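You operate a simulated robot arm through the tools that you are given. There is no shell and no other tool.

The job below is to be done with a simulated two-armed robot. You get a single attempt, and the scene is never put back.

JOB
Centre the grey bowl on the wheel and give it a spin to check it.
Fine: The bowl must sit within 5 mm of the middle. Spin it by the dial at 60 rpm or more for a few turns and watch it. Turn the dial back to zero and switch the wheel off. Leave the foot pedal alone.

It is judged by the outcome, as a careful person would: the job done as asked, and still so three seconds after it is handed in. It fails if anything else is knocked over, pushed out of place, dropped, spilled or broken.

ROBOT AND FRAMES
Two 7-joint arms with fingered hands on one trunk that stands fixed in place. Base frame: the origin is at the foot of the trunk, x ahead of it, y to its left, z up. Units: m, degrees, N and s.
The left shoulder is at [0.122, 0.17, 1.107], the right one opposite. With the tool pointing down near the work surface each hand reaches from about 0.38 to 0.82 m from the base axis, measured 20 degrees to its own side. Payload 4 kg a hand.
The TCP of each hand is the grasp point between the finger pads, 0.026 m short of the fingertips. In the tool frame z runs along the fingers and y along their closing line. Largest opening 0.132 m; the body of the gripper starts 0.073 m behind the TCP. The gripper is a hand of 4 fingers: y runs from the thumb to the fingers, the wrist lies at [0, 0, -0.224] in the tool frame, and closing takes about 1.5 s.
Orientation is told as [roll, pitch, yaw] about the base's x, y, z axes, in that order, counted from this pose: with the fingers straight down and closing along the base's y, the tool's x points along the base's -x, its y along +y and its z along -z.

CONTROLS
- The arms move only by the tool play_rows. It takes "left_plan", "right_plan" or both (then of equal length, played together; a hand with none holds still); each is a list of rows, each an object (a shift or turn left out is 0, a gripper value left out holds the last) with "slide": the shift along the tool's x, y, z in m, a list of three; "rotation": the turn, a rotation vector about the tool's x, y, z in degrees, a list of three. In form: [{"slide": [dx, dy, dz], "rotation": [ax, ay, az]}, ...]. A call has 1 to 20 rows; each row shifts and turns the commanded pose from where the row before left it, along the tool's axes as they then stand. "left_grip" and "right_grip" are, for a hand that has rows, the gripper command, from -1 (shut) to 1 (fully open), values between in proportion, set as the call begins (left out, the last holds). Rows are played at 5 a second. More than 0.05 m and 8.6 degrees between two rows, or a gripper value outside its range, and nothing of the call is played. A pose out of reach is approached as far as the arm can. The call stops where the force on the tool passes 40 N (or 10 N more than at its start, if that is more) or the arm is blocked; 0.2 s more then pass. Each finger travels about 0.108 m/s and halts on what it meets, pressing with about 22 N; the grip force reading is that of the motor and also rises with nothing between the fingers. The clock runs only during rows and for 0.2 s after the last one: add rows that do not move to give the fingers time. It gives the time, the measured TCP pose, the force on the tool (base axes), the opening and the grip force at its end, in the units of the frame above (readings bear some noise), with the torque about the TCP (base axes, N m) and any sound that the robot's microphone picked up.
- Cameras (640 x 400 px; columns grow to the right, rows downward): "scene" is now at [0.2211, -0.0194, 1.2837]; the picture's right is [-0.34, -0.94, 0.00], its down [-0.58, 0.21, -0.78] and it looks along [0.74, -0.27, -0.62] (base axes); focal length 214 px, centre (320, 200). "left" rides on the left gripper at [-0.073, 0.006, -0.093] in its tool frame; the picture's right is [-0.08, -1.00, 0.00], its down [0.78, -0.06, -0.62] and it looks along [0.62, -0.05, 0.79] (tool axes); focal length 230 px, centre (320, 200). "right" rides on the right gripper at [0.073, 0.006, -0.094] in its tool frame; the picture's right is [-0.08, 1.00, 0.00], its down [-0.78, -0.06, -0.62] and it looks along [-0.61, -0.05, 0.79] (tool axes); focal length 230 px, centre (320, 200). There is no depth. A picture from a camera that has moved, and an enlarged one, comes with that camera's place and axes in the base frame and with its lens. The place of the scene camera against the robot may be out by one fixed shift of up to 0.012 m in any direction.
- camera(camera): a new picture of that camera. The clock stands still meanwhile.
- slide_trunk(by): slides the trunk up (or, below 0, down) by that many m; the arms and the scene camera ride with it, the base frame stays. It gives what a move gives, with no picture.
- preshape(shape, hand): the hand has 4 fingers and takes this shape, open, in about a second: jaw (thumb against the fingers, like two jaws); tri (thumb and two fingers); tip (a fingertip pinch); poke (one finger out to press); point (the index stretched); flat (the hand flat); cup (the hand cupped); fist (a fist). The gripper value then closes the fingers along that shape, each until it touches; the sizes above hold for jaw. It gives what a move gives, with no picture.
- aim_head(pan, tilt): turns the head with the scene camera to pan (to the left, within 80 degrees either way) and tilt (down, from -29 to 69), counted from straight ahead of the robot. It gives what a move gives.
- zoom(camera, box): a new picture of the part [left, top, right, bottom] of that camera's present view, enlarged. The clock stands still meanwhile.
- job_done(): hands the job in; it is judged then, once.

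Nothing tells you positions but the pictures and the camera data. Unless the task says otherwise, let go and move clear before handing in.

The tools are called after "Emit:" as name(argument=value, ...) on one line, values as JSON. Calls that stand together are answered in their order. play_rows: Moves the arms, as the interface text tells. Its arguments: {"type":"object","properties":{"left_plan":{"type":"array","items":{"type":"object","properties":{"slide":{"type":"array","items":{"type":"number"}},"rotation":{"type":"array","items":{"type":"number"}}}}},"left_grip":{"type":"number"},"right_plan":{"type":"array","items":{"type":"object","properties":{"slide":{"type":"array","items":{"type":"number"}},"rotation":{"type":"array","items":{"type":"number"}}}}},"right_grip":{"type":"number"}},"required":[]} The other tools are called the same way: slide_trunk (by) slides the trunk up or down; preshape (shape, hand) gives the hand a shape; aim_head (pan, tilt) turns the head that bears the scene camera; camera (camera) takes a picture; zoom (camera, box) takes an enlarged picture of a part of a camera's view; job_done () hands the job in.

At the start:

```text
clock: 0.0
left_tcp_pos: [0.5163, 0.0324, 1.1391]
left_tcp_rot: [-0.1, 0.0, 0.0]
left_contact_force: [-0.3, 0.5, -0.5]
left_wrist_torque: [0.01, -0.01, 0.01]
left_width: 0.132
left_grasp_force: 0.2
left_shape: jaw
right_tcp_pos: [0.4218, -0.3304, 1.1837]
right_tcp_rot: [0.1, -0.1, 0.0]
right_contact_force: [0.1, -1.0, -0.9]
right_wrist_torque: [0.03, -0.01, 0.0]
right_width: 0.1318
right_grasp_force: 0.1
right_shape: jaw
trunk travel left (down, up): [-0.123, 0.228]
head pan, tilt: [-19.9, 38.4]
```

scene: 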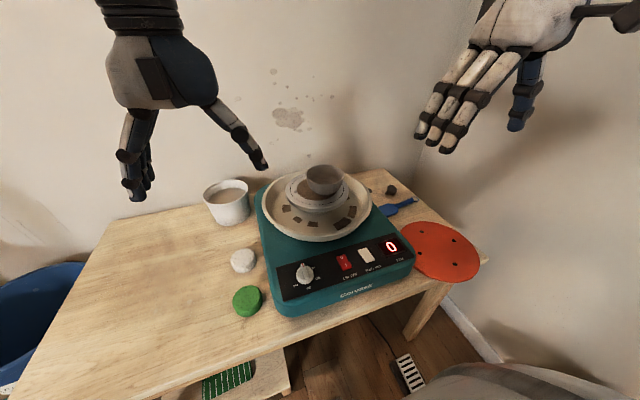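
right: 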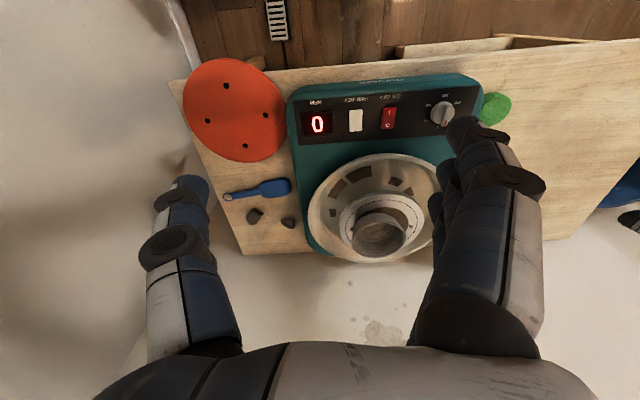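
left: 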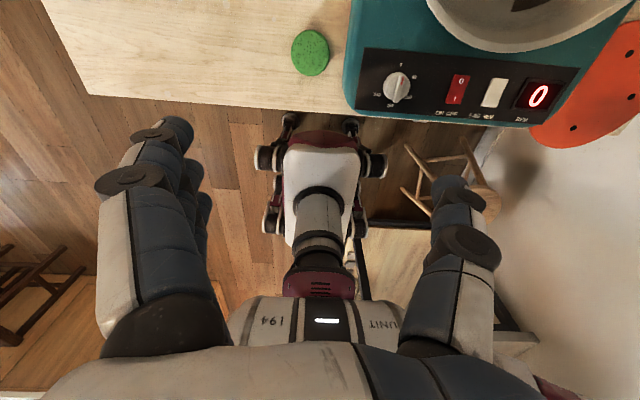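

I see a teal potter's wheel on a wooden table, with a grey bowl sitting off-centre on the wheel head. The panel holds a dial, a red rocker switch, a white switch and an rpm display. I'll look closer before moving anything.

Emit:
zoom(camera="scene", box=[240, 150, 420, 262])

Emit:
zoom(camera="scene", box=[260, 220, 420, 320])

Emit:
zoom(camera="right", box=[280, 70, 500, 270])

Emit:
zoom(camera="left", box=[340, 0, 600, 160])

```text
3.56 times, centred on (330, 206) of scene
camera zoom: at [0.2211, -0.0194, 1.2837], right [-0.34, -0.94, 0.0], down [-0.58, 0.21, -0.78], along [0.74, -0.27, -0.62], focal length 763 px, centre (284, 179)
```

zoom: 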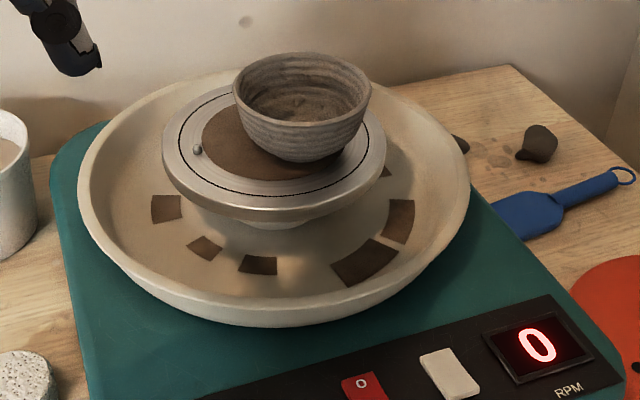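

```text
4.00 times, centred on (340, 270) of scene
camera zoom: at [0.2211, -0.0194, 1.2837], right [-0.34, -0.94, 0.0], down [-0.58, 0.21, -0.78], along [0.74, -0.27, -0.62], focal length 858 px, centre (240, -80)
```

zoom: 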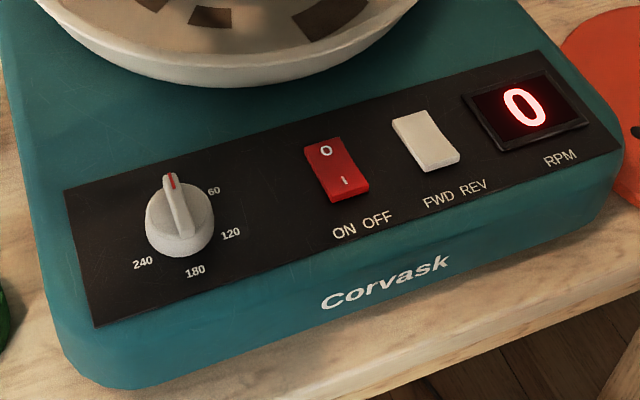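

```text
2.00 times, centred on (390, 170) of right
camera zoom: at [0.3481, -0.3238, 1.2778], right [0.08, 1.0, 0.0], down [0.78, -0.06, 0.62], along [0.61, -0.05, -0.79], focal length 460 px, centre (180, 260)
```

zoom: 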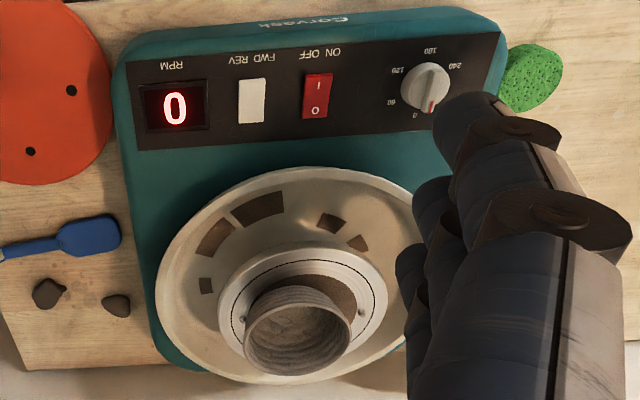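

```text
2.46 times, centred on (470, 80) of left
camera zoom: at [0.5892, 0.0385, 1.2309], right [0.08, -1.0, 0.0], down [-0.79, -0.06, 0.62], along [-0.61, -0.05, -0.79], focal length 566 px, centre (-49, 495)
```

zoom: 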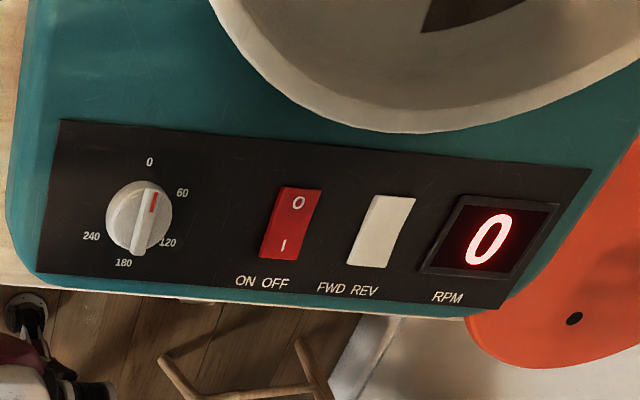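

The dial knob triangulates to about (0.510, -0.095, 0.818), with the wheel centre roughly at (0.77, -0.21, 0.86). I'll move the left hand aside and bring the right-hand camera over the wheel for a better look.

Emit:
play_rows(right_plan=[{"slide": [-0.03, 0.03, 0.0]}, {"slide": [-0.03, 0.03, 0.0]}, {"slide": [-0.03, 0.03, 0.0]}, {"slide": [-0.03, 0.03, 0.0]}, {"slide": [0, 0, 0]}], left_plan=[{"slide": [0, 0.035, 0]}, {"slide": [0, 0.035, 0]}, {"slide": [0, 0.035, 0]}, {"slide": [0, 0.035, 0]}, {"slide": [0, 0, 0]}])

Emit:
camera(camera="right")

Emit:
camera(camera="scene")

```text
clock: 1.2
left_tcp_pos: [0.5154, 0.1728, 1.1398]
left_tcp_rot: [0.0, -0.1, 0.0]
left_contact_force: [0.2, 0.7, -0.4]
left_wrist_torque: [0.03, 0.0, 0.01]
left_width: 0.132
left_grasp_force: 0.1
left_shape: jaw
right_tcp_pos: [0.5421, -0.2094, 1.1831]
right_tcp_rot: [-0.1, -0.1, 0.0]
right_contact_force: [0.5, -0.9, -0.5]
right_wrist_torque: [0.04, -0.03, -0.01]
right_width: 0.1318
right_grasp_force: 0.1
right_shape: jaw
trunk travel left (down, up): [-0.123, 0.228]
head pan, tilt: [-19.9, 38.4]
```

```text
taken
camera right: at [0.4678, -0.2032, 1.2775], right [0.08, 1.0, 0.0], down [0.78, -0.06, 0.62], along [0.62, -0.05, -0.79], focal length 230 px, centre (320, 200)
```

right: 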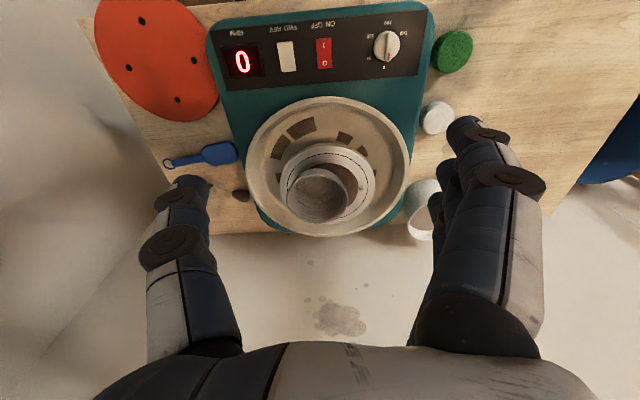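

```text
taken
camera scene: at [0.2207, -0.02, 1.2838], right [-0.34, -0.94, 0.0], down [-0.58, 0.21, -0.78], along [0.74, -0.27, -0.62], focal length 214 px, centre (320, 200)
```

scene: 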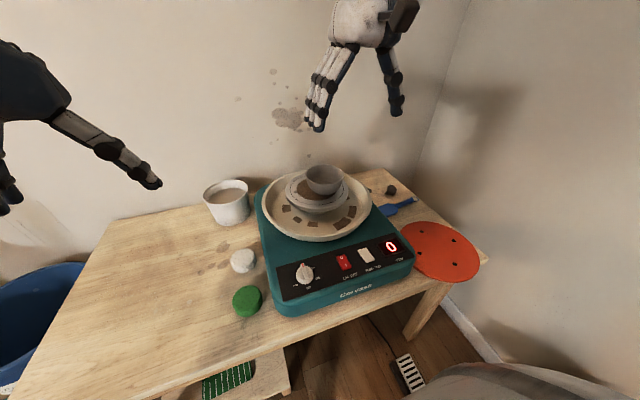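

The wheel, its two bat pins and the off-centre bowl are now in clear view. I'll zoom in to measure them precisely.

Emit:
zoom(camera="right", box=[240, 130, 400, 230])

Emit:
zoom(camera="right", box=[200, 0, 440, 150])

Emit:
zoom(camera="scene", box=[260, 150, 380, 225])

```text
4.00 times, centred on (320, 180) of right
camera zoom: at [0.4678, -0.2032, 1.2775], right [0.08, 1.0, 0.0], down [0.78, -0.06, 0.62], along [0.62, -0.05, -0.79], focal length 920 px, centre (320, 280)
```

zoom: 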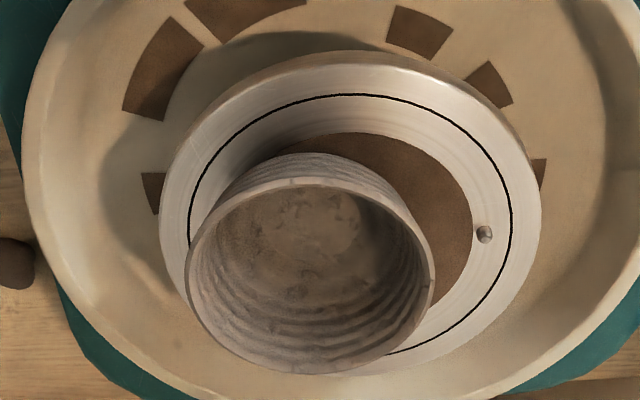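

```text
2.67 times, centred on (320, 75) of right
camera zoom: at [0.4678, -0.2032, 1.2775], right [0.08, 1.0, 0.0], down [0.78, -0.06, 0.62], along [0.62, -0.05, -0.79], focal length 614 px, centre (320, 533)
```

zoom: 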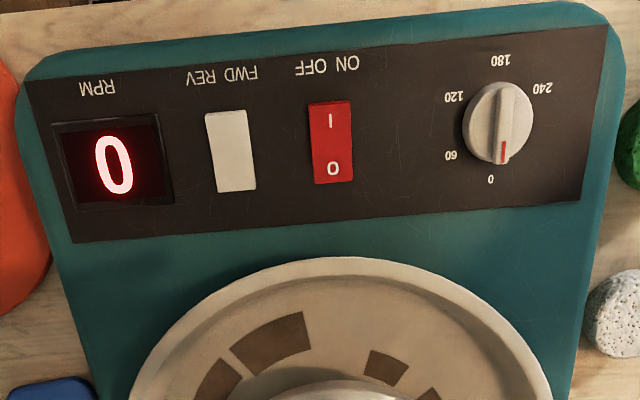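

```text
5.33 times, centred on (320, 188) of scene
camera zoom: at [0.2207, -0.02, 1.2838], right [-0.34, -0.94, 0.0], down [-0.58, 0.21, -0.78], along [0.74, -0.27, -0.62], focal length 1144 px, centre (320, 267)
```

zoom: 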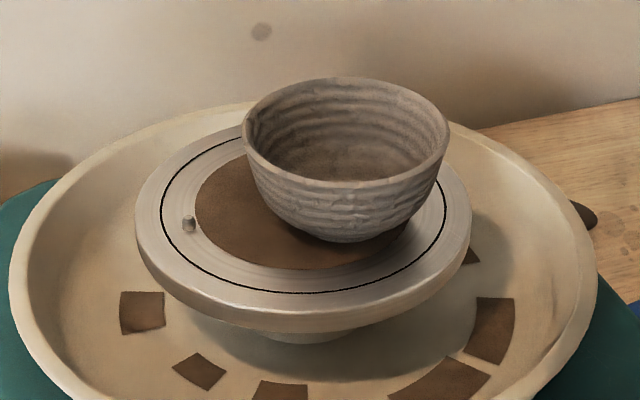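

The disc centre works out to about (0.742, -0.210, 0.892). The bowl's rim centre is about (0.726, -0.228, 0.950), so it is roughly 25 mm off, toward the robot and to the right. I plan to push it from inside, low on the wall, with one finger, so I'll shape the right hand and see where the fingertip lies.

Emit:
preshape(shape="poke", hand="right")

Emit:
aim_head(pan=-25, tilt=28)

Emit:
camera(camera="right")

Emit:
camera(camera="scene")

```text
clock: 2.1
left_tcp_pos: [0.5156, 0.1732, 1.137]
left_tcp_rot: [0.0, -0.1, -0.1]
left_contact_force: [0.2, -0.2, 0.5]
left_wrist_torque: [-0.02, -0.02, -0.01]
left_width: 0.1321
left_grasp_force: 0.1
left_shape: jaw
right_tcp_pos: [0.5415, -0.2093, 1.1836]
right_tcp_rot: [0.0, 0.0, 0.0]
right_contact_force: [0.1, -0.6, 0.8]
right_wrist_torque: [0.01, 0.01, 0.02]
right_width: 0.0
right_grasp_force: 0.1
right_shape: poke
trunk travel left (down, up): [-0.123, 0.228]
head pan, tilt: [-19.9, 38.4]
```

```text
clock: 2.8
left_tcp_pos: [0.5159, 0.172, 1.1379]
left_tcp_rot: [0.0, -0.2, 0.0]
left_contact_force: [0.4, 0.5, 0.4]
left_wrist_torque: [-0.03, -0.03, 0.02]
left_width: 0.1319
left_grasp_force: 0.1
left_shape: jaw
right_tcp_pos: [0.541, -0.2097, 1.1843]
right_tcp_rot: [0.0, 0.0, 0.1]
right_contact_force: [-0.4, -0.8, -0.8]
right_wrist_torque: [0.0, 0.01, 0.01]
right_width: 0.0
right_grasp_force: 0.2
right_shape: poke
trunk travel left (down, up): [-0.123, 0.228]
head pan, tilt: [-25.0, 28.0]
```

```text
taken
camera right: at [0.468, -0.2029, 1.2772], right [0.08, 1.0, 0.0], down [0.78, -0.06, 0.62], along [0.61, -0.05, -0.79], focal length 230 px, centre (320, 200)
```

right: 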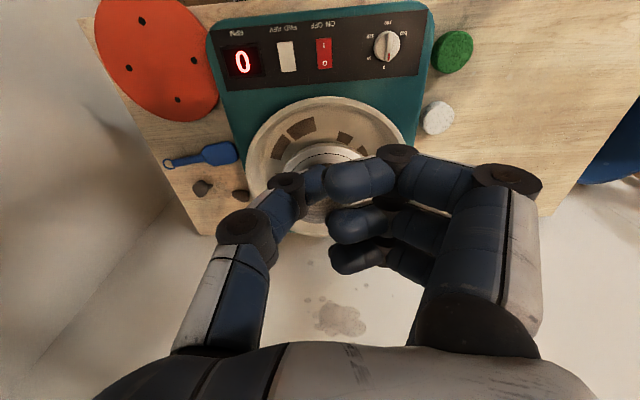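

```text
taken
camera scene: at [0.2229, -0.0286, 1.2997], right [-0.42, -0.91, 0.0], down [-0.43, 0.2, -0.88], along [0.8, -0.37, -0.47], focal length 214 px, centre (320, 200)
```

scene: 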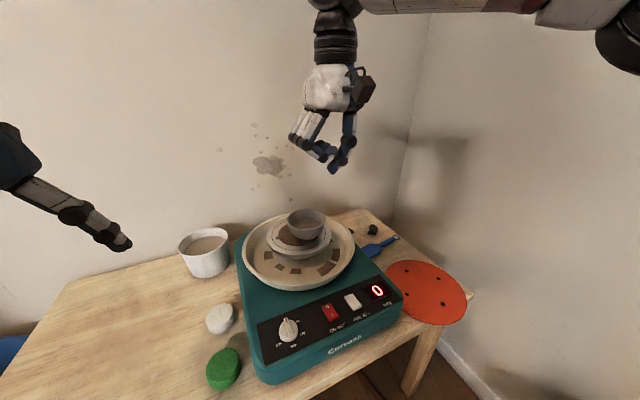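

The poke shape seems to curl the fingers toward the thumb. I'll zoom in to see which finger sticks out.

Emit:
zoom(camera="scene", box=[270, 50, 410, 190])

Emit:
play_rows(right_plan=[{"slide": [0, 0, 0]}, {"slide": [0, 0, 0]}, {"slide": [0, 0, 0]}, {"slide": [0, 0, 0]}])

Emit:
zoom(camera="right", box=[180, 100, 500, 300])

```text
2.86 times, centred on (340, 120) of scene
camera zoom: at [0.2229, -0.0286, 1.2997], right [-0.42, -0.91, 0.0], down [-0.43, 0.2, -0.88], along [0.8, -0.37, -0.47], focal length 613 px, centre (263, 429)
```

zoom: 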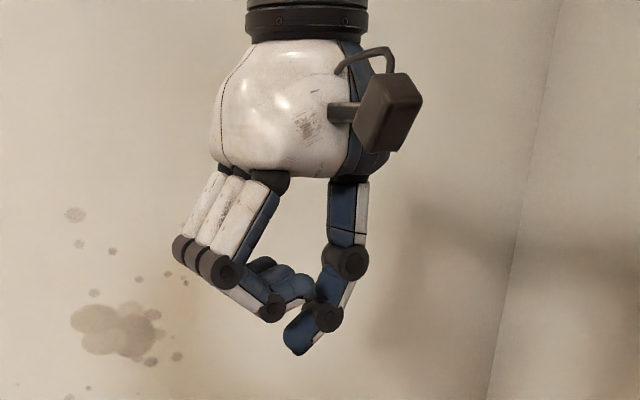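

```text
clock: 3.8
left_tcp_pos: [0.5154, 0.1722, 1.1379]
left_tcp_rot: [0.0, -0.1, 0.0]
left_contact_force: [-0.7, -1.0, -1.2]
left_wrist_torque: [0.01, -0.03, 0.0]
left_width: 0.1316
left_grasp_force: 0.2
left_shape: jaw
right_tcp_pos: [0.5404, -0.2095, 1.1845]
right_tcp_rot: [0.0, -0.1, 0.0]
right_contact_force: [0.7, -0.1, -0.5]
right_wrist_torque: [-0.01, 0.01, -0.01]
right_width: 0.0
right_grasp_force: 0.1
right_shape: poke
trunk travel left (down, up): [-0.123, 0.228]
head pan, tilt: [-25.0, 28.0]
```

```text
2.00 times, centred on (340, 200) of right
camera zoom: at [0.4679, -0.2029, 1.2773], right [0.08, 1.0, 0.0], down [0.78, -0.06, 0.62], along [0.61, -0.05, -0.79], focal length 460 px, centre (280, 200)
```

zoom: 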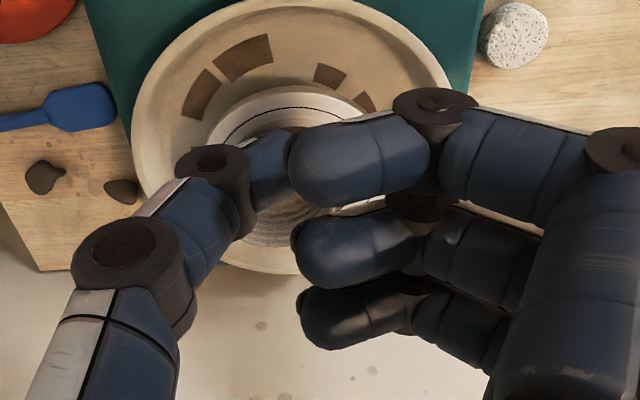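

In "poke" the hand is a curled pinch with the thumb tip lowest, which doesn't suit pushing inside the bowl. I'll try "point", which stretches the index finger.

Emit:
preshape(shape="point", hand="right")

Emit:
play_rows(right_plan=[{"slide": [0, 0, 0]}, {"slide": [0, 0, 0]}, {"slide": [0, 0, 0]}])

Emit:
zoom(camera="scene", box=[270, 50, 410, 190])

Emit:
camera(camera="right")

```text
clock: 4.7
left_tcp_pos: [0.516, 0.1721, 1.1378]
left_tcp_rot: [0.0, -0.1, -0.1]
left_contact_force: [0.8, -0.1, 0.8]
left_wrist_torque: [0.01, 0.01, -0.01]
left_width: 0.132
left_grasp_force: 0.0
left_shape: jaw
right_tcp_pos: [0.5413, -0.2101, 1.1833]
right_tcp_rot: [0.0, 0.0, 0.0]
right_contact_force: [-0.2, -0.2, -0.3]
right_wrist_torque: [-0.02, -0.02, -0.01]
right_width: 0.126
right_grasp_force: 0.1
right_shape: point
trunk travel left (down, up): [-0.123, 0.228]
head pan, tilt: [-25.0, 28.0]
```

```text
clock: 5.5
left_tcp_pos: [0.5169, 0.1716, 1.138]
left_tcp_rot: [0.1, -0.1, 0.0]
left_contact_force: [0.0, 0.3, 0.1]
left_wrist_torque: [-0.03, 0.02, -0.02]
left_width: 0.132
left_grasp_force: 0.0
left_shape: jaw
right_tcp_pos: [0.5409, -0.21, 1.1831]
right_tcp_rot: [0.1, -0.1, 0.1]
right_contact_force: [-0.3, 0.5, -0.1]
right_wrist_torque: [0.05, -0.01, 0.0]
right_width: 0.1263
right_grasp_force: 0.1
right_shape: point
trunk travel left (down, up): [-0.123, 0.228]
head pan, tilt: [-25.0, 28.0]
```

```text
2.86 times, centred on (340, 120) of scene
camera zoom: at [0.2229, -0.0286, 1.2998], right [-0.42, -0.91, 0.0], down [-0.43, 0.2, -0.88], along [0.8, -0.37, -0.47], focal length 613 px, centre (263, 429)
```

zoom: 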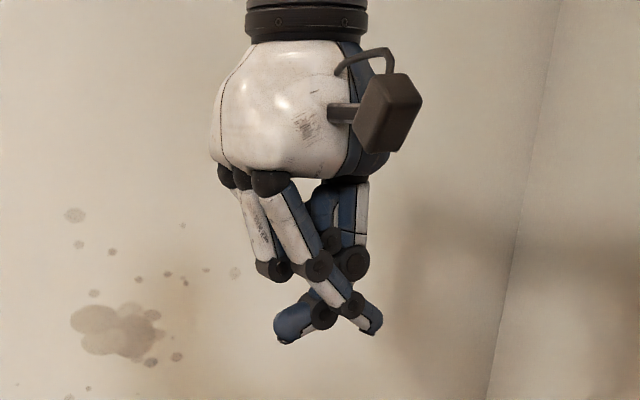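

```text
taken
camera right: at [0.4679, -0.2029, 1.2773], right [0.08, 1.0, 0.0], down [0.78, -0.06, 0.62], along [0.61, -0.05, -0.79], focal length 230 px, centre (320, 200)
```

right: 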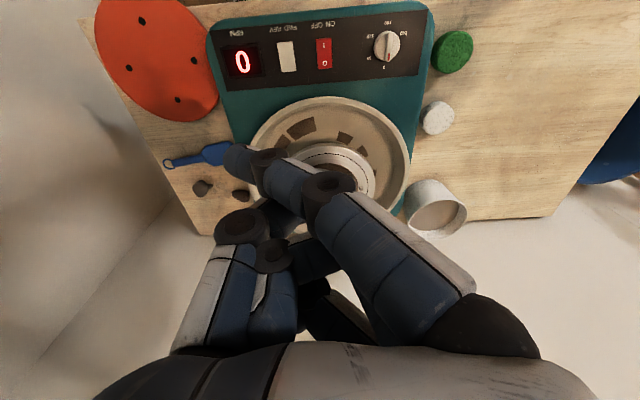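

The index crosses over the thumb here, so the fingers may be holding a partly closed grip value. I'll command fully open and look again.

Emit:
play_rows(right_plan=[{"slide": [0, 0, 0]}, {"slide": [0, 0, 0]}, {"slide": [0, 0, 0]}, {"slide": [0, 0, 0]}, {"slide": [0, 0, 0]}, {"slide": [0, 0, 0]}], right_grip=1)

Emit:
zoom(camera="scene", box=[270, 50, 410, 190])

Emit:
camera(camera="right")

```text
clock: 6.9
left_tcp_pos: [0.5166, 0.1721, 1.1368]
left_tcp_rot: [0.0, -0.2, -0.1]
left_contact_force: [-0.4, -0.5, 0.1]
left_wrist_torque: [-0.01, 0.02, -0.02]
left_width: 0.132
left_grasp_force: 0.1
left_shape: jaw
right_tcp_pos: [0.5413, -0.209, 1.1832]
right_tcp_rot: [0.0, -0.1, 0.1]
right_contact_force: [-0.2, -0.4, 0.6]
right_wrist_torque: [-0.02, -0.01, -0.01]
right_width: 0.1258
right_grasp_force: 0.0
right_shape: point
trunk travel left (down, up): [-0.123, 0.228]
head pan, tilt: [-25.0, 28.0]
```

```text
2.86 times, centred on (340, 120) of scene
camera zoom: at [0.2229, -0.0286, 1.2998], right [-0.42, -0.91, 0.0], down [-0.43, 0.2, -0.88], along [0.8, -0.37, -0.47], focal length 613 px, centre (263, 429)
```

zoom: 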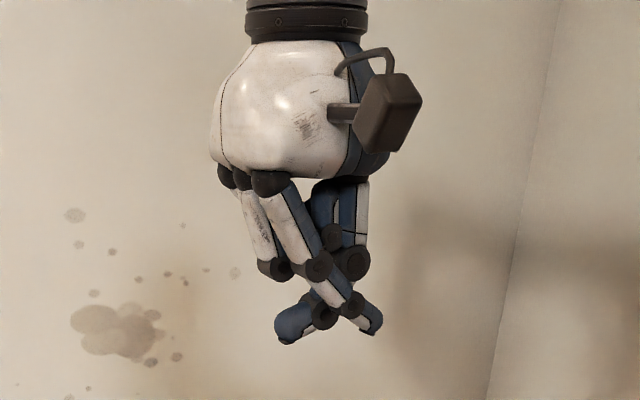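

```text
taken
camera right: at [0.4679, -0.2029, 1.2773], right [0.08, 1.0, 0.0], down [0.78, -0.06, 0.62], along [0.61, -0.05, -0.79], focal length 230 px, centre (320, 200)
```

right: 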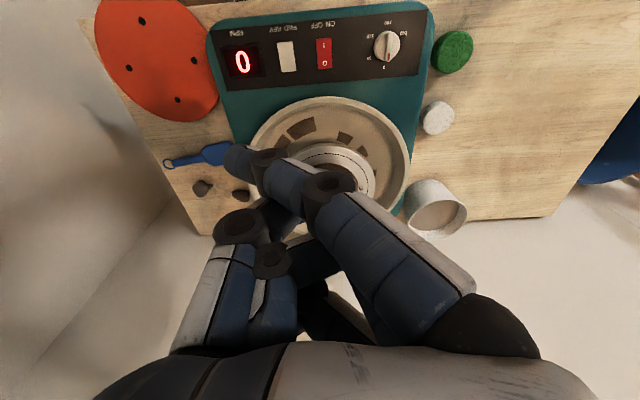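

"Point" is awkward as well. I'll check "tip", open and then closed, which could also serve for the dial.

Emit:
preshape(shape="tip", hand="right")

Emit:
zoom(camera="scene", box=[270, 50, 410, 190])

Emit:
camera(camera="right")

Emit:
play_rows(right_plan=[{"slide": [0, 0, 0]}, {"slide": [0, 0, 0]}, {"slide": [0, 0, 0]}, {"slide": [0, 0, 0]}, {"slide": [0, 0, 0]}, {"slide": [0, 0, 0]}, {"slide": [0, 0, 0]}, {"slide": [0, 0, 0]}], right_grip=-1)

Emit:
zoom(camera="scene", box=[270, 50, 410, 190])

Emit:
camera(camera="right")

```text
clock: 7.8
left_tcp_pos: [0.516, 0.1719, 1.1383]
left_tcp_rot: [0.0, -0.1, 0.1]
left_contact_force: [0.1, -0.2, -0.2]
left_wrist_torque: [0.0, 0.02, 0.05]
left_width: 0.132
left_grasp_force: 0.0
left_shape: jaw
right_tcp_pos: [0.5419, -0.2096, 1.184]
right_tcp_rot: [0.0, 0.0, 0.0]
right_contact_force: [0.4, 0.7, 0.0]
right_wrist_torque: [-0.01, 0.03, 0.01]
right_width: 0.1317
right_grasp_force: 0.0
right_shape: tip
trunk travel left (down, up): [-0.123, 0.228]
head pan, tilt: [-25.0, 28.0]
```

```text
2.86 times, centred on (340, 120) of scene
camera zoom: at [0.2229, -0.0287, 1.2998], right [-0.42, -0.91, 0.0], down [-0.43, 0.2, -0.88], along [0.8, -0.37, -0.47], focal length 613 px, centre (263, 429)
```

zoom: 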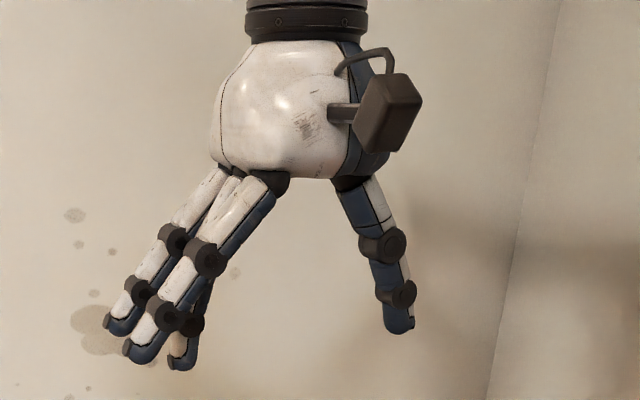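

```text
taken
camera right: at [0.4679, -0.2029, 1.2773], right [0.08, 1.0, 0.0], down [0.78, -0.06, 0.62], along [0.61, -0.05, -0.79], focal length 230 px, centre (320, 200)
```

right: 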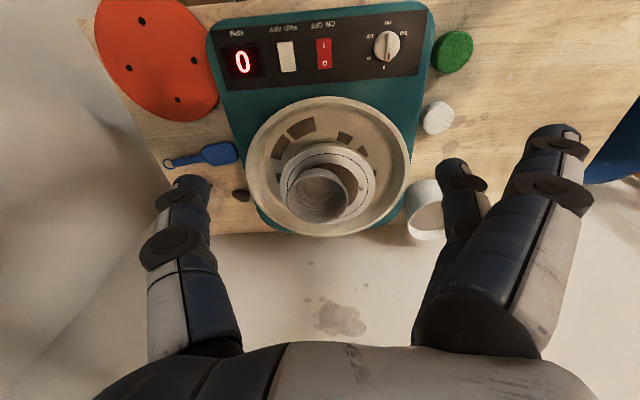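

```text
clock: 9.6
left_tcp_pos: [0.5163, 0.1725, 1.138]
left_tcp_rot: [0.0, -0.2, 0.0]
left_contact_force: [0.4, -0.1, -0.3]
left_wrist_torque: [-0.01, -0.01, 0.01]
left_width: 0.1318
left_grasp_force: 0.1
left_shape: jaw
right_tcp_pos: [0.5414, -0.2094, 1.1831]
right_tcp_rot: [0.0, 0.0, 0.0]
right_contact_force: [0.1, -0.3, -0.4]
right_wrist_torque: [-0.03, 0.03, 0.02]
right_width: 0.0
right_grasp_force: 21.7
right_shape: tip
trunk travel left (down, up): [-0.123, 0.228]
head pan, tilt: [-25.0, 28.0]
```

```text
2.86 times, centred on (340, 120) of scene
camera zoom: at [0.2229, -0.0286, 1.2998], right [-0.42, -0.91, 0.0], down [-0.43, 0.2, -0.88], along [0.8, -0.37, -0.47], focal length 613 px, centre (263, 429)
```

zoom: 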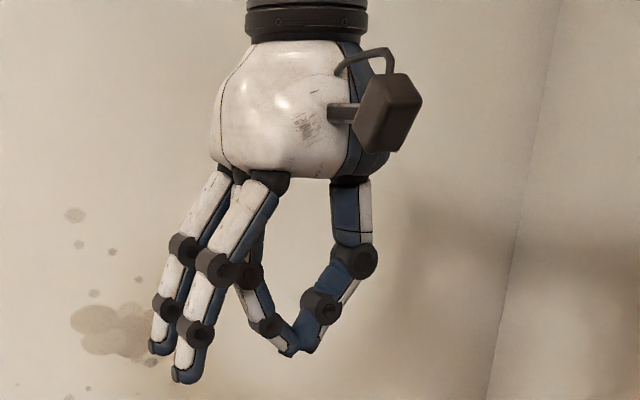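

```text
taken
camera right: at [0.4679, -0.2029, 1.2773], right [0.08, 1.0, 0.0], down [0.78, -0.06, 0.62], along [0.61, -0.05, -0.79], focal length 230 px, centre (320, 200)
```

right: 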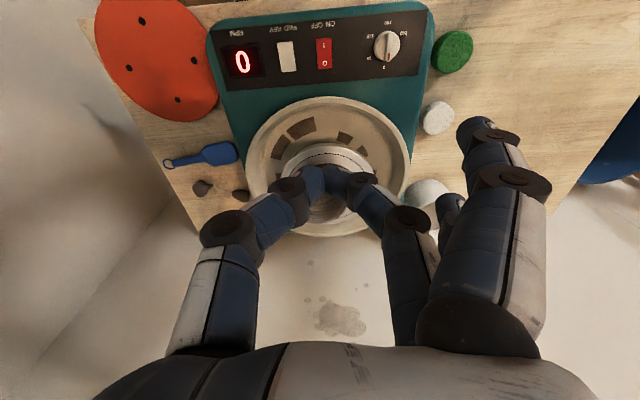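

The "tip" shape leaves two fingers sticking out. I'll go with "jaw" instead: its 132 mm opening fits round the bowl's roughly 113 mm rim, so I can grip the bowl from above and slide it. Next I go above the bowl and check alignment, since the TCP projects to the image centre of the right camera.

Emit:
preshape(shape="jaw", hand="right")

Emit:
play_rows(right_plan=[{"slide": [-0.0307, -0.0032, 0.0]}, {"slide": [-0.0307, -0.0032, 0.02]}, {"slide": [-0.0307, -0.0032, 0.02]}, {"slide": [-0.0307, -0.0032, 0.02]}, {"slide": [-0.0307, -0.0032, 0.02]}, {"slide": [-0.0307, -0.0032, 0.02]}, {"slide": [0, 0, 0.02]}, {"slide": [0, 0, 0]}], right_grip=1)

Emit:
camera(camera="right")

Emit:
camera(camera="scene")

```text
clock: 10.5
left_tcp_pos: [0.5146, 0.1726, 1.1387]
left_tcp_rot: [0.0, -0.1, 0.0]
left_contact_force: [-1.0, 0.3, -0.1]
left_wrist_torque: [0.0, -0.02, -0.01]
left_width: 0.1319
left_grasp_force: 0.0
left_shape: jaw
right_tcp_pos: [0.5418, -0.2088, 1.1844]
right_tcp_rot: [0.0, -0.1, 0.0]
right_contact_force: [0.6, -0.4, -0.1]
right_wrist_torque: [0.03, 0.02, 0.03]
right_width: 0.1319
right_grasp_force: 0.1
right_shape: jaw
trunk travel left (down, up): [-0.123, 0.228]
head pan, tilt: [-25.0, 28.0]
```

```text
clock: 12.3
left_tcp_pos: [0.5163, 0.1732, 1.1388]
left_tcp_rot: [-0.1, -0.1, 0.0]
left_contact_force: [0.4, -0.5, -0.1]
left_wrist_torque: [0.0, 0.0, 0.0]
left_width: 0.1321
left_grasp_force: 0.1
left_shape: jaw
right_tcp_pos: [0.7253, -0.2297, 1.0635]
right_tcp_rot: [-0.1, 0.0, 0.0]
right_contact_force: [0.3, -0.6, -0.5]
right_wrist_torque: [0.0, 0.03, 0.02]
right_width: 0.1321
right_grasp_force: 0.1
right_shape: jaw
trunk travel left (down, up): [-0.123, 0.228]
head pan, tilt: [-25.0, 28.0]
```

```text
taken
camera right: at [0.6512, -0.2231, 1.1574], right [0.08, 1.0, 0.0], down [0.78, -0.06, 0.62], along [0.61, -0.05, -0.79], focal length 230 px, centre (320, 200)
```

right: 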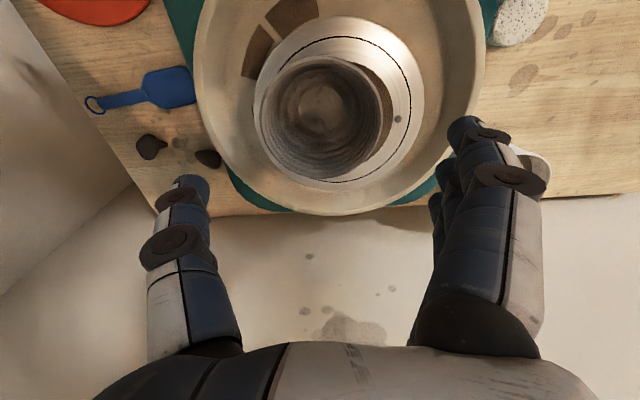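

```text
taken
camera scene: at [0.223, -0.0285, 1.2998], right [-0.42, -0.91, 0.0], down [-0.43, 0.2, -0.88], along [0.8, -0.37, -0.47], focal length 214 px, centre (320, 200)
```

scene: 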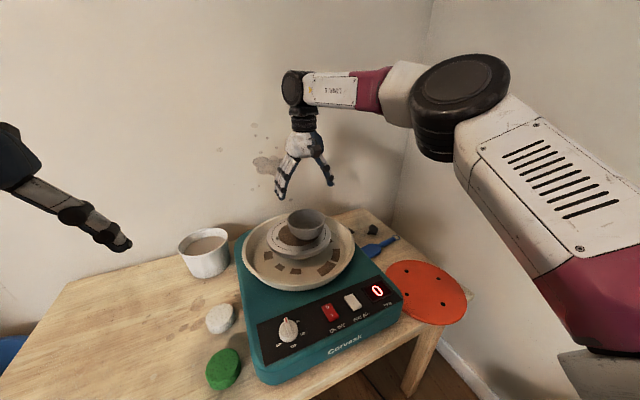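

This is a near-overhead view of bowl and disc. I'll zoom in to measure from it.

Emit:
zoom(camera="right", box=[210, 0, 466, 160])

Emit:
zoom(camera="right", box=[210, 50, 466, 210])

```text
2.50 times, centred on (338, 80) of right
camera zoom: at [0.6512, -0.2231, 1.1574], right [0.08, 1.0, 0.0], down [0.78, -0.06, 0.62], along [0.61, -0.05, -0.79], focal length 575 px, centre (275, 500)
```

zoom: 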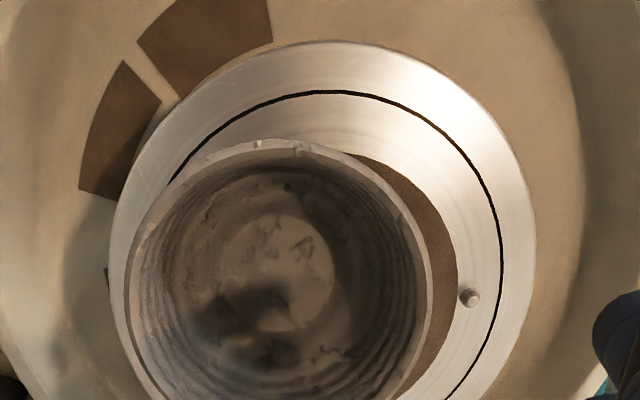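

```text
2.50 times, centred on (338, 130) of right
camera zoom: at [0.6512, -0.2231, 1.1574], right [0.08, 1.0, 0.0], down [0.78, -0.06, 0.62], along [0.61, -0.05, -0.79], focal length 575 px, centre (275, 375)
```

zoom: 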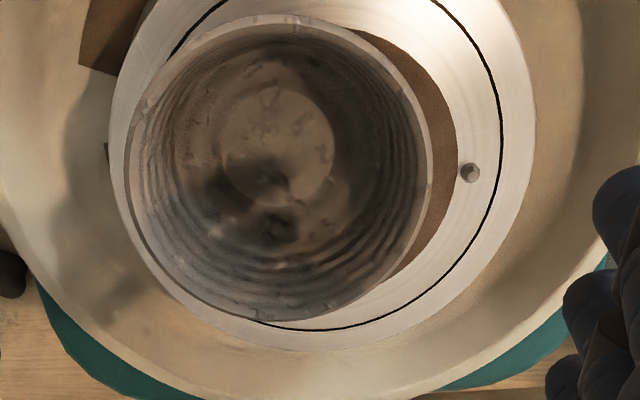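

The measurements from two heights agree well. The disc centre is about (0.750, -0.210, 0.884) and the rim centre about (0.731, -0.228, 0.944), so the bowl needs to move about (+19, +18) mm. I'll align the hand over the bowl and come down to just above the rim.

Emit:
play_rows(right_plan=[{"slide": [-0.0055, 0.0018, 0.0]}, {"slide": [0, 0, 0.026]}, {"slide": [0, 0, 0.026]}, {"slide": [0, 0, 0.0245]}, {"slide": [0, 0, 0]}])

Emit:
camera(camera="right")

Emit:
zoom(camera="scene", box=[230, 120, 370, 260])

```text
clock: 13.5
left_tcp_pos: [0.5178, 0.1727, 1.1376]
left_tcp_rot: [0.0, -0.1, 0.1]
left_contact_force: [-0.4, -0.7, -0.2]
left_wrist_torque: [0.0, -0.01, 0.02]
left_width: 0.1319
left_grasp_force: 0.0
left_shape: jaw
right_tcp_pos: [0.73, -0.2283, 0.9876]
right_tcp_rot: [0.0, 0.0, 0.0]
right_contact_force: [-0.2, 1.5, 0.7]
right_wrist_torque: [-0.01, 0.0, 0.0]
right_width: 0.1319
right_grasp_force: 0.1
right_shape: jaw
trunk travel left (down, up): [-0.123, 0.228]
head pan, tilt: [-25.0, 28.0]
```

```text
taken
camera right: at [0.6566, -0.2226, 1.0812], right [0.08, 1.0, 0.0], down [0.78, -0.06, 0.62], along [0.62, -0.05, -0.79], focal length 230 px, centre (320, 200)
```

right: 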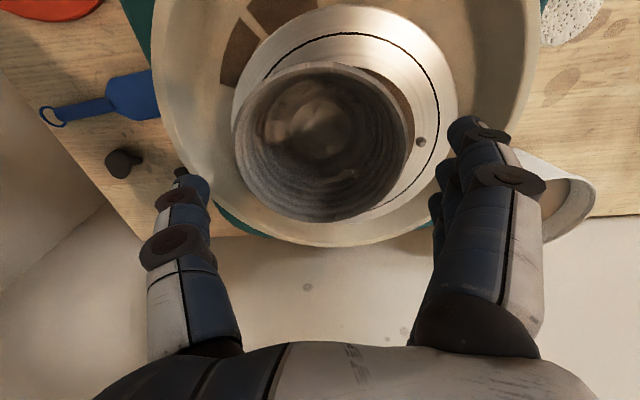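

```text
2.86 times, centred on (300, 190) of scene
camera zoom: at [0.2226, -0.0285, 1.2999], right [-0.42, -0.91, 0.0], down [-0.43, 0.2, -0.88], along [0.8, -0.37, -0.47], focal length 613 px, centre (377, 229)
```

zoom: 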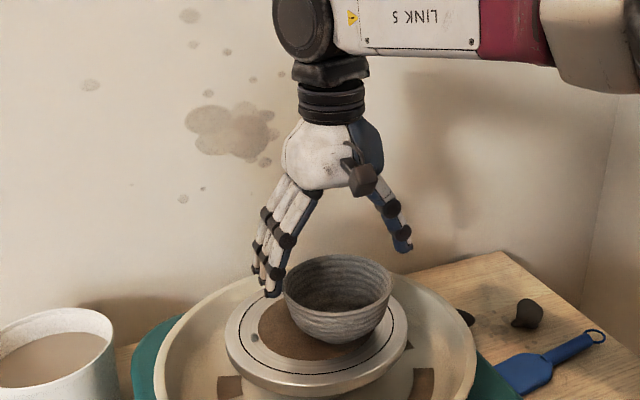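

Hand and bowl look aligned, with the rim at pixels 233–413 between thumb at about 210 and fingers at about 445. I'll come down gently in small steps.

Emit:
play_rows(right_plan=[{"slide": [-0.0008, 0.0, 0.006]}, {"slide": [0, 0, 0.006]}, {"slide": [0, 0, 0.006]}, {"slide": [0, 0, 0]}])

Emit:
camera(camera="right")

Emit:
zoom(camera="scene", box=[250, 170, 350, 270])

```text
clock: 14.5
left_tcp_pos: [0.5144, 0.1734, 1.1383]
left_tcp_rot: [0.0, -0.1, 0.0]
left_contact_force: [-0.8, 0.6, 0.2]
left_wrist_torque: [0.03, -0.02, 0.02]
left_width: 0.1318
left_grasp_force: 0.0
left_shape: jaw
right_tcp_pos: [0.7325, -0.2285, 0.9697]
right_tcp_rot: [0.0, 0.0, 0.0]
right_contact_force: [0.4, 0.9, 0.1]
right_wrist_torque: [-0.04, 0.0, 0.01]
right_width: 0.132
right_grasp_force: 0.0
right_shape: jaw
trunk travel left (down, up): [-0.123, 0.228]
head pan, tilt: [-25.0, 28.0]
```

```text
taken
camera right: at [0.6584, -0.2224, 1.0637], right [0.08, 1.0, 0.0], down [0.78, -0.06, 0.62], along [0.61, -0.05, -0.79], focal length 230 px, centre (320, 200)
```

right: 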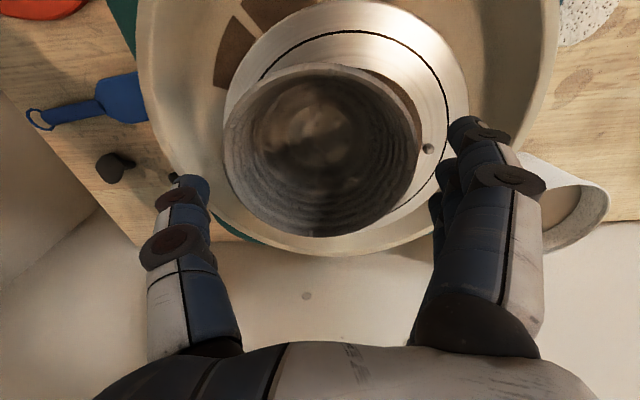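

```text
4.00 times, centred on (300, 220) of scene
camera zoom: at [0.2228, -0.0286, 1.2998], right [-0.42, -0.91, 0.0], down [-0.43, 0.2, -0.88], along [0.8, -0.37, -0.47], focal length 858 px, centre (400, 120)
```

zoom: 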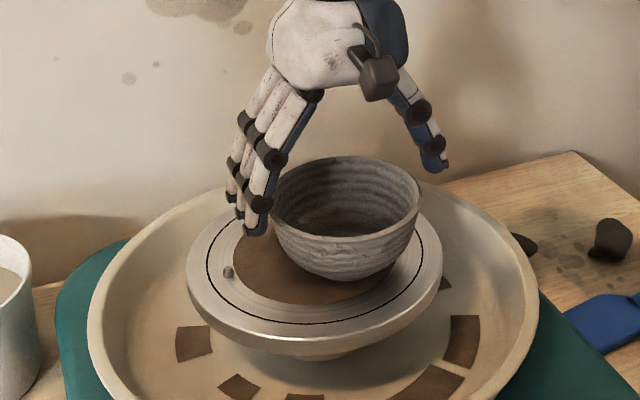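

Alignment measures within about 1 mm. I'll come down another 13 mm and then close gently.

Emit:
play_rows(right_plan=[{"slide": [0, 0, 0.005]}, {"slide": [0, 0, 0.005]}, {"slide": [0, 0, 0.004]}, {"slide": [0, 0, 0]}])

Emit:
camera(camera="right")

Emit:
zoom(camera="scene", box=[250, 170, 350, 270])

```text
clock: 15.5
left_tcp_pos: [0.5167, 0.1727, 1.138]
left_tcp_rot: [0.0, -0.1, 0.0]
left_contact_force: [1.0, 0.1, -0.1]
left_wrist_torque: [-0.03, 0.03, 0.0]
left_width: 0.1319
left_grasp_force: 0.0
left_shape: jaw
right_tcp_pos: [0.7328, -0.2287, 0.9548]
right_tcp_rot: [0.0, 0.0, 0.0]
right_contact_force: [0.3, -0.2, -0.5]
right_wrist_torque: [-0.01, -0.02, 0.0]
right_width: 0.1319
right_grasp_force: 0.0
right_shape: jaw
trunk travel left (down, up): [-0.123, 0.228]
head pan, tilt: [-25.0, 28.0]
```

```text
taken
camera right: at [0.659, -0.2219, 1.0497], right [0.08, 1.0, 0.0], down [0.78, -0.06, 0.62], along [0.62, -0.05, -0.79], focal length 230 px, centre (320, 200)
```

right: 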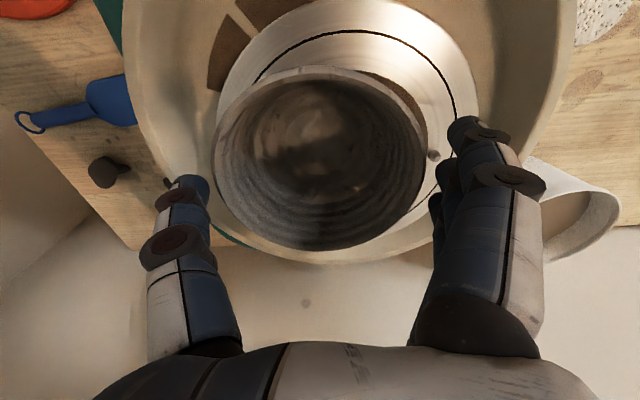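

```text
4.00 times, centred on (300, 220) of scene
camera zoom: at [0.2228, -0.0286, 1.2998], right [-0.42, -0.91, 0.0], down [-0.43, 0.2, -0.88], along [0.8, -0.37, -0.47], focal length 858 px, centre (400, 120)
```

zoom: 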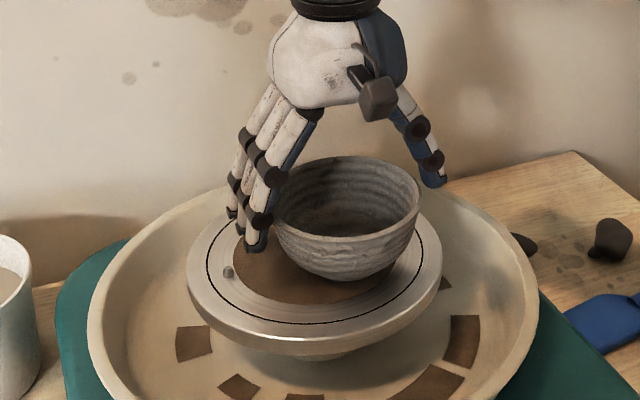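

Fingers straddle the rim with clearance. I'll drop 3 mm more and close to a bit under the rim's width for a light hold.

Emit:
play_rows(right_plan=[{"slide": [0, 0, 0.003]}, {"slide": [0, 0, 0]}])

Emit:
play_rows(right_plan=[{"slide": [0, 0, 0]}, {"slide": [0, 0, 0]}, {"slide": [0, 0, 0]}, {"slide": [0, 0, 0]}], right_grip=0.7)

Emit:
camera(camera="right")

Emit:
zoom(camera="scene", box=[250, 170, 350, 270])

```text
clock: 16.1
left_tcp_pos: [0.5157, 0.1733, 1.1376]
left_tcp_rot: [0.0, -0.1, 0.0]
left_contact_force: [0.3, 0.5, -0.6]
left_wrist_torque: [-0.01, 0.04, -0.01]
left_width: 0.1322
left_grasp_force: 0.0
left_shape: jaw
right_tcp_pos: [0.7311, -0.2291, 0.9535]
right_tcp_rot: [0.0, 0.0, 0.0]
right_contact_force: [0.4, -0.2, 0.0]
right_wrist_torque: [0.03, -0.02, 0.01]
right_width: 0.1322
right_grasp_force: 0.1
right_shape: jaw
trunk travel left (down, up): [-0.123, 0.228]
head pan, tilt: [-25.0, 28.0]
```

```text
clock: 17.1
left_tcp_pos: [0.5155, 0.172, 1.1378]
left_tcp_rot: [0.0, -0.1, -0.1]
left_contact_force: [0.0, -0.4, -0.1]
left_wrist_torque: [0.04, -0.01, -0.01]
left_width: 0.1319
left_grasp_force: 0.0
left_shape: jaw
right_tcp_pos: [0.734, -0.2285, 0.9519]
right_tcp_rot: [0.0, 0.0, 0.0]
right_contact_force: [-0.1, -0.2, -0.6]
right_wrist_torque: [0.0, 0.01, 0.01]
right_width: 0.1125
right_grasp_force: 0.1
right_shape: jaw
trunk travel left (down, up): [-0.123, 0.228]
head pan, tilt: [-25.0, 28.0]
```

```text
taken
camera right: at [0.6591, -0.2219, 1.0465], right [0.08, 1.0, 0.0], down [0.78, -0.06, 0.62], along [0.61, -0.05, -0.79], focal length 230 px, centre (320, 200)
```

right: 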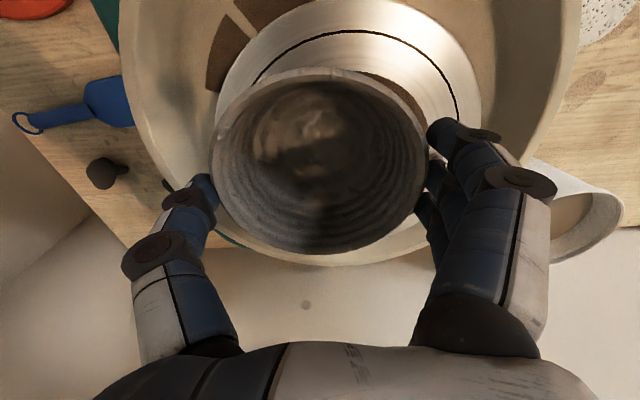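

```text
4.00 times, centred on (300, 220) of scene
camera zoom: at [0.2229, -0.0287, 1.2998], right [-0.42, -0.91, 0.0], down [-0.43, 0.2, -0.88], along [0.8, -0.37, -0.47], focal length 858 px, centre (400, 120)
```

zoom: 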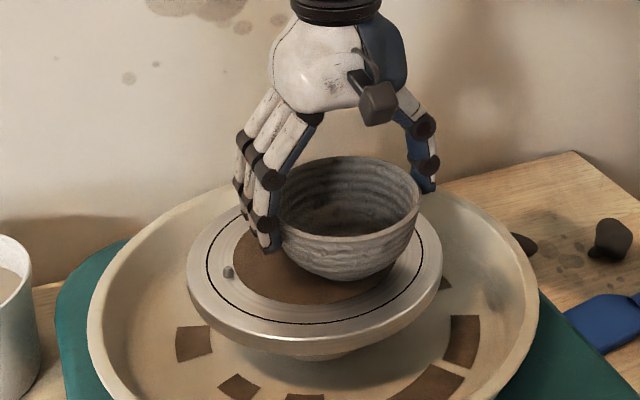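

No contact yet, with width 112 mm and grip force about 0. I'll close a little further.

Emit:
play_rows(right_plan=[{"slide": [0, 0, 0]}, {"slide": [0, 0, 0]}, {"slide": [0, 0, 0]}], right_grip=0.6)

Emit:
camera(camera="right")

Emit:
zoom(camera="scene", box=[250, 170, 350, 270])

```text
clock: 17.9
left_tcp_pos: [0.5157, 0.1725, 1.1382]
left_tcp_rot: [0.0, 0.0, 0.1]
left_contact_force: [0.3, 0.5, 0.4]
left_wrist_torque: [0.02, 0.01, 0.0]
left_width: 0.132
left_grasp_force: 0.1
left_shape: jaw
right_tcp_pos: [0.733, -0.2291, 0.9526]
right_tcp_rot: [0.0, 0.0, 0.1]
right_contact_force: [0.0, -1.1, -0.6]
right_wrist_torque: [-0.04, 0.02, 0.0]
right_width: 0.1064
right_grasp_force: 0.2
right_shape: jaw
trunk travel left (down, up): [-0.123, 0.228]
head pan, tilt: [-25.0, 28.0]
```

```text
taken
camera right: at [0.6591, -0.222, 1.0464], right [0.08, 1.0, 0.0], down [0.78, -0.06, 0.62], along [0.61, -0.05, -0.79], focal length 230 px, centre (320, 200)
```

right: 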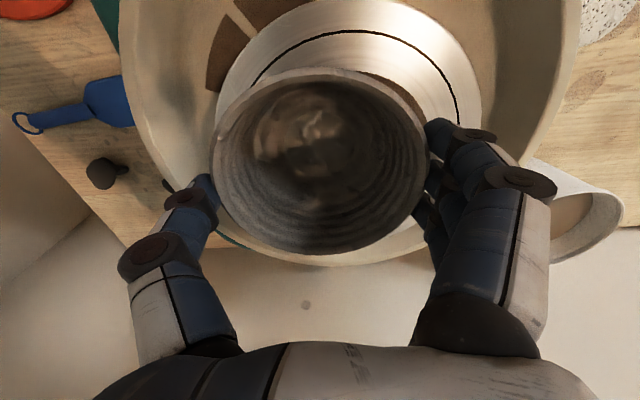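

```text
4.00 times, centred on (300, 220) of scene
camera zoom: at [0.2229, -0.0288, 1.2998], right [-0.42, -0.91, 0.0], down [-0.43, 0.2, -0.88], along [0.8, -0.37, -0.47], focal length 858 px, centre (400, 120)
```

zoom: 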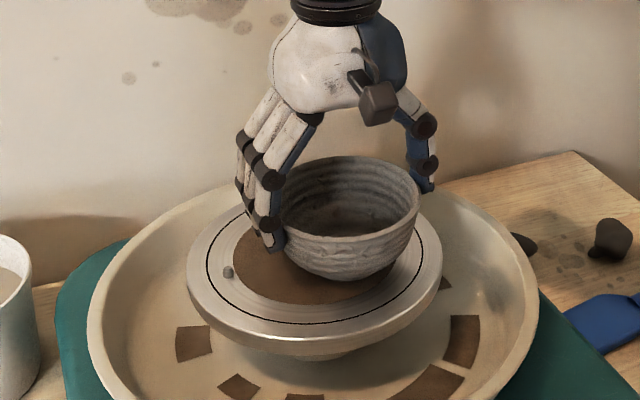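

The fingertips are near the wall just below the rim, still with no load. I'll close another step.

Emit:
play_rows(right_plan=[{"slide": [0, 0, 0]}, {"slide": [0, 0, 0]}, {"slide": [0, 0, 0]}], right_grip=0.5)

Emit:
camera(camera="right")

Emit:
zoom(camera="scene", box=[250, 170, 350, 270])

```text
clock: 18.7
left_tcp_pos: [0.5146, 0.1735, 1.1378]
left_tcp_rot: [0.0, -0.1, 0.0]
left_contact_force: [0.0, 0.4, 0.0]
left_wrist_torque: [-0.02, 0.02, 0.0]
left_width: 0.1319
left_grasp_force: 0.0
left_shape: jaw
right_tcp_pos: [0.7334, -0.2286, 0.9531]
right_tcp_rot: [0.0, -0.1, 0.0]
right_contact_force: [0.2, -0.3, 0.0]
right_wrist_torque: [0.0, -0.01, -0.02]
right_width: 0.1044
right_grasp_force: 21.5
right_shape: jaw
trunk travel left (down, up): [-0.123, 0.228]
head pan, tilt: [-25.0, 28.0]
```

```text
taken
camera right: at [0.6592, -0.2219, 1.0462], right [0.08, 1.0, 0.0], down [0.79, -0.06, 0.62], along [0.61, -0.05, -0.79], focal length 230 px, centre (320, 200)
```

right: 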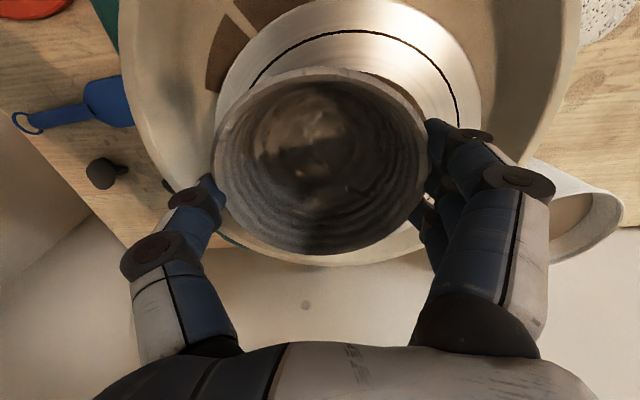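

```text
4.00 times, centred on (300, 220) of scene
camera zoom: at [0.2231, -0.0287, 1.2997], right [-0.42, -0.91, 0.0], down [-0.43, 0.2, -0.88], along [0.8, -0.37, -0.47], focal length 858 px, centre (400, 120)
```

zoom: 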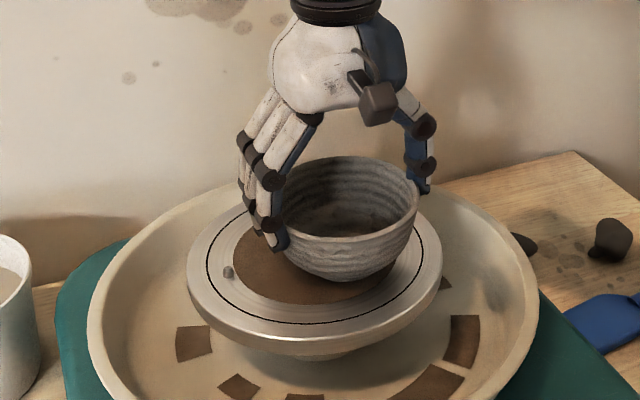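

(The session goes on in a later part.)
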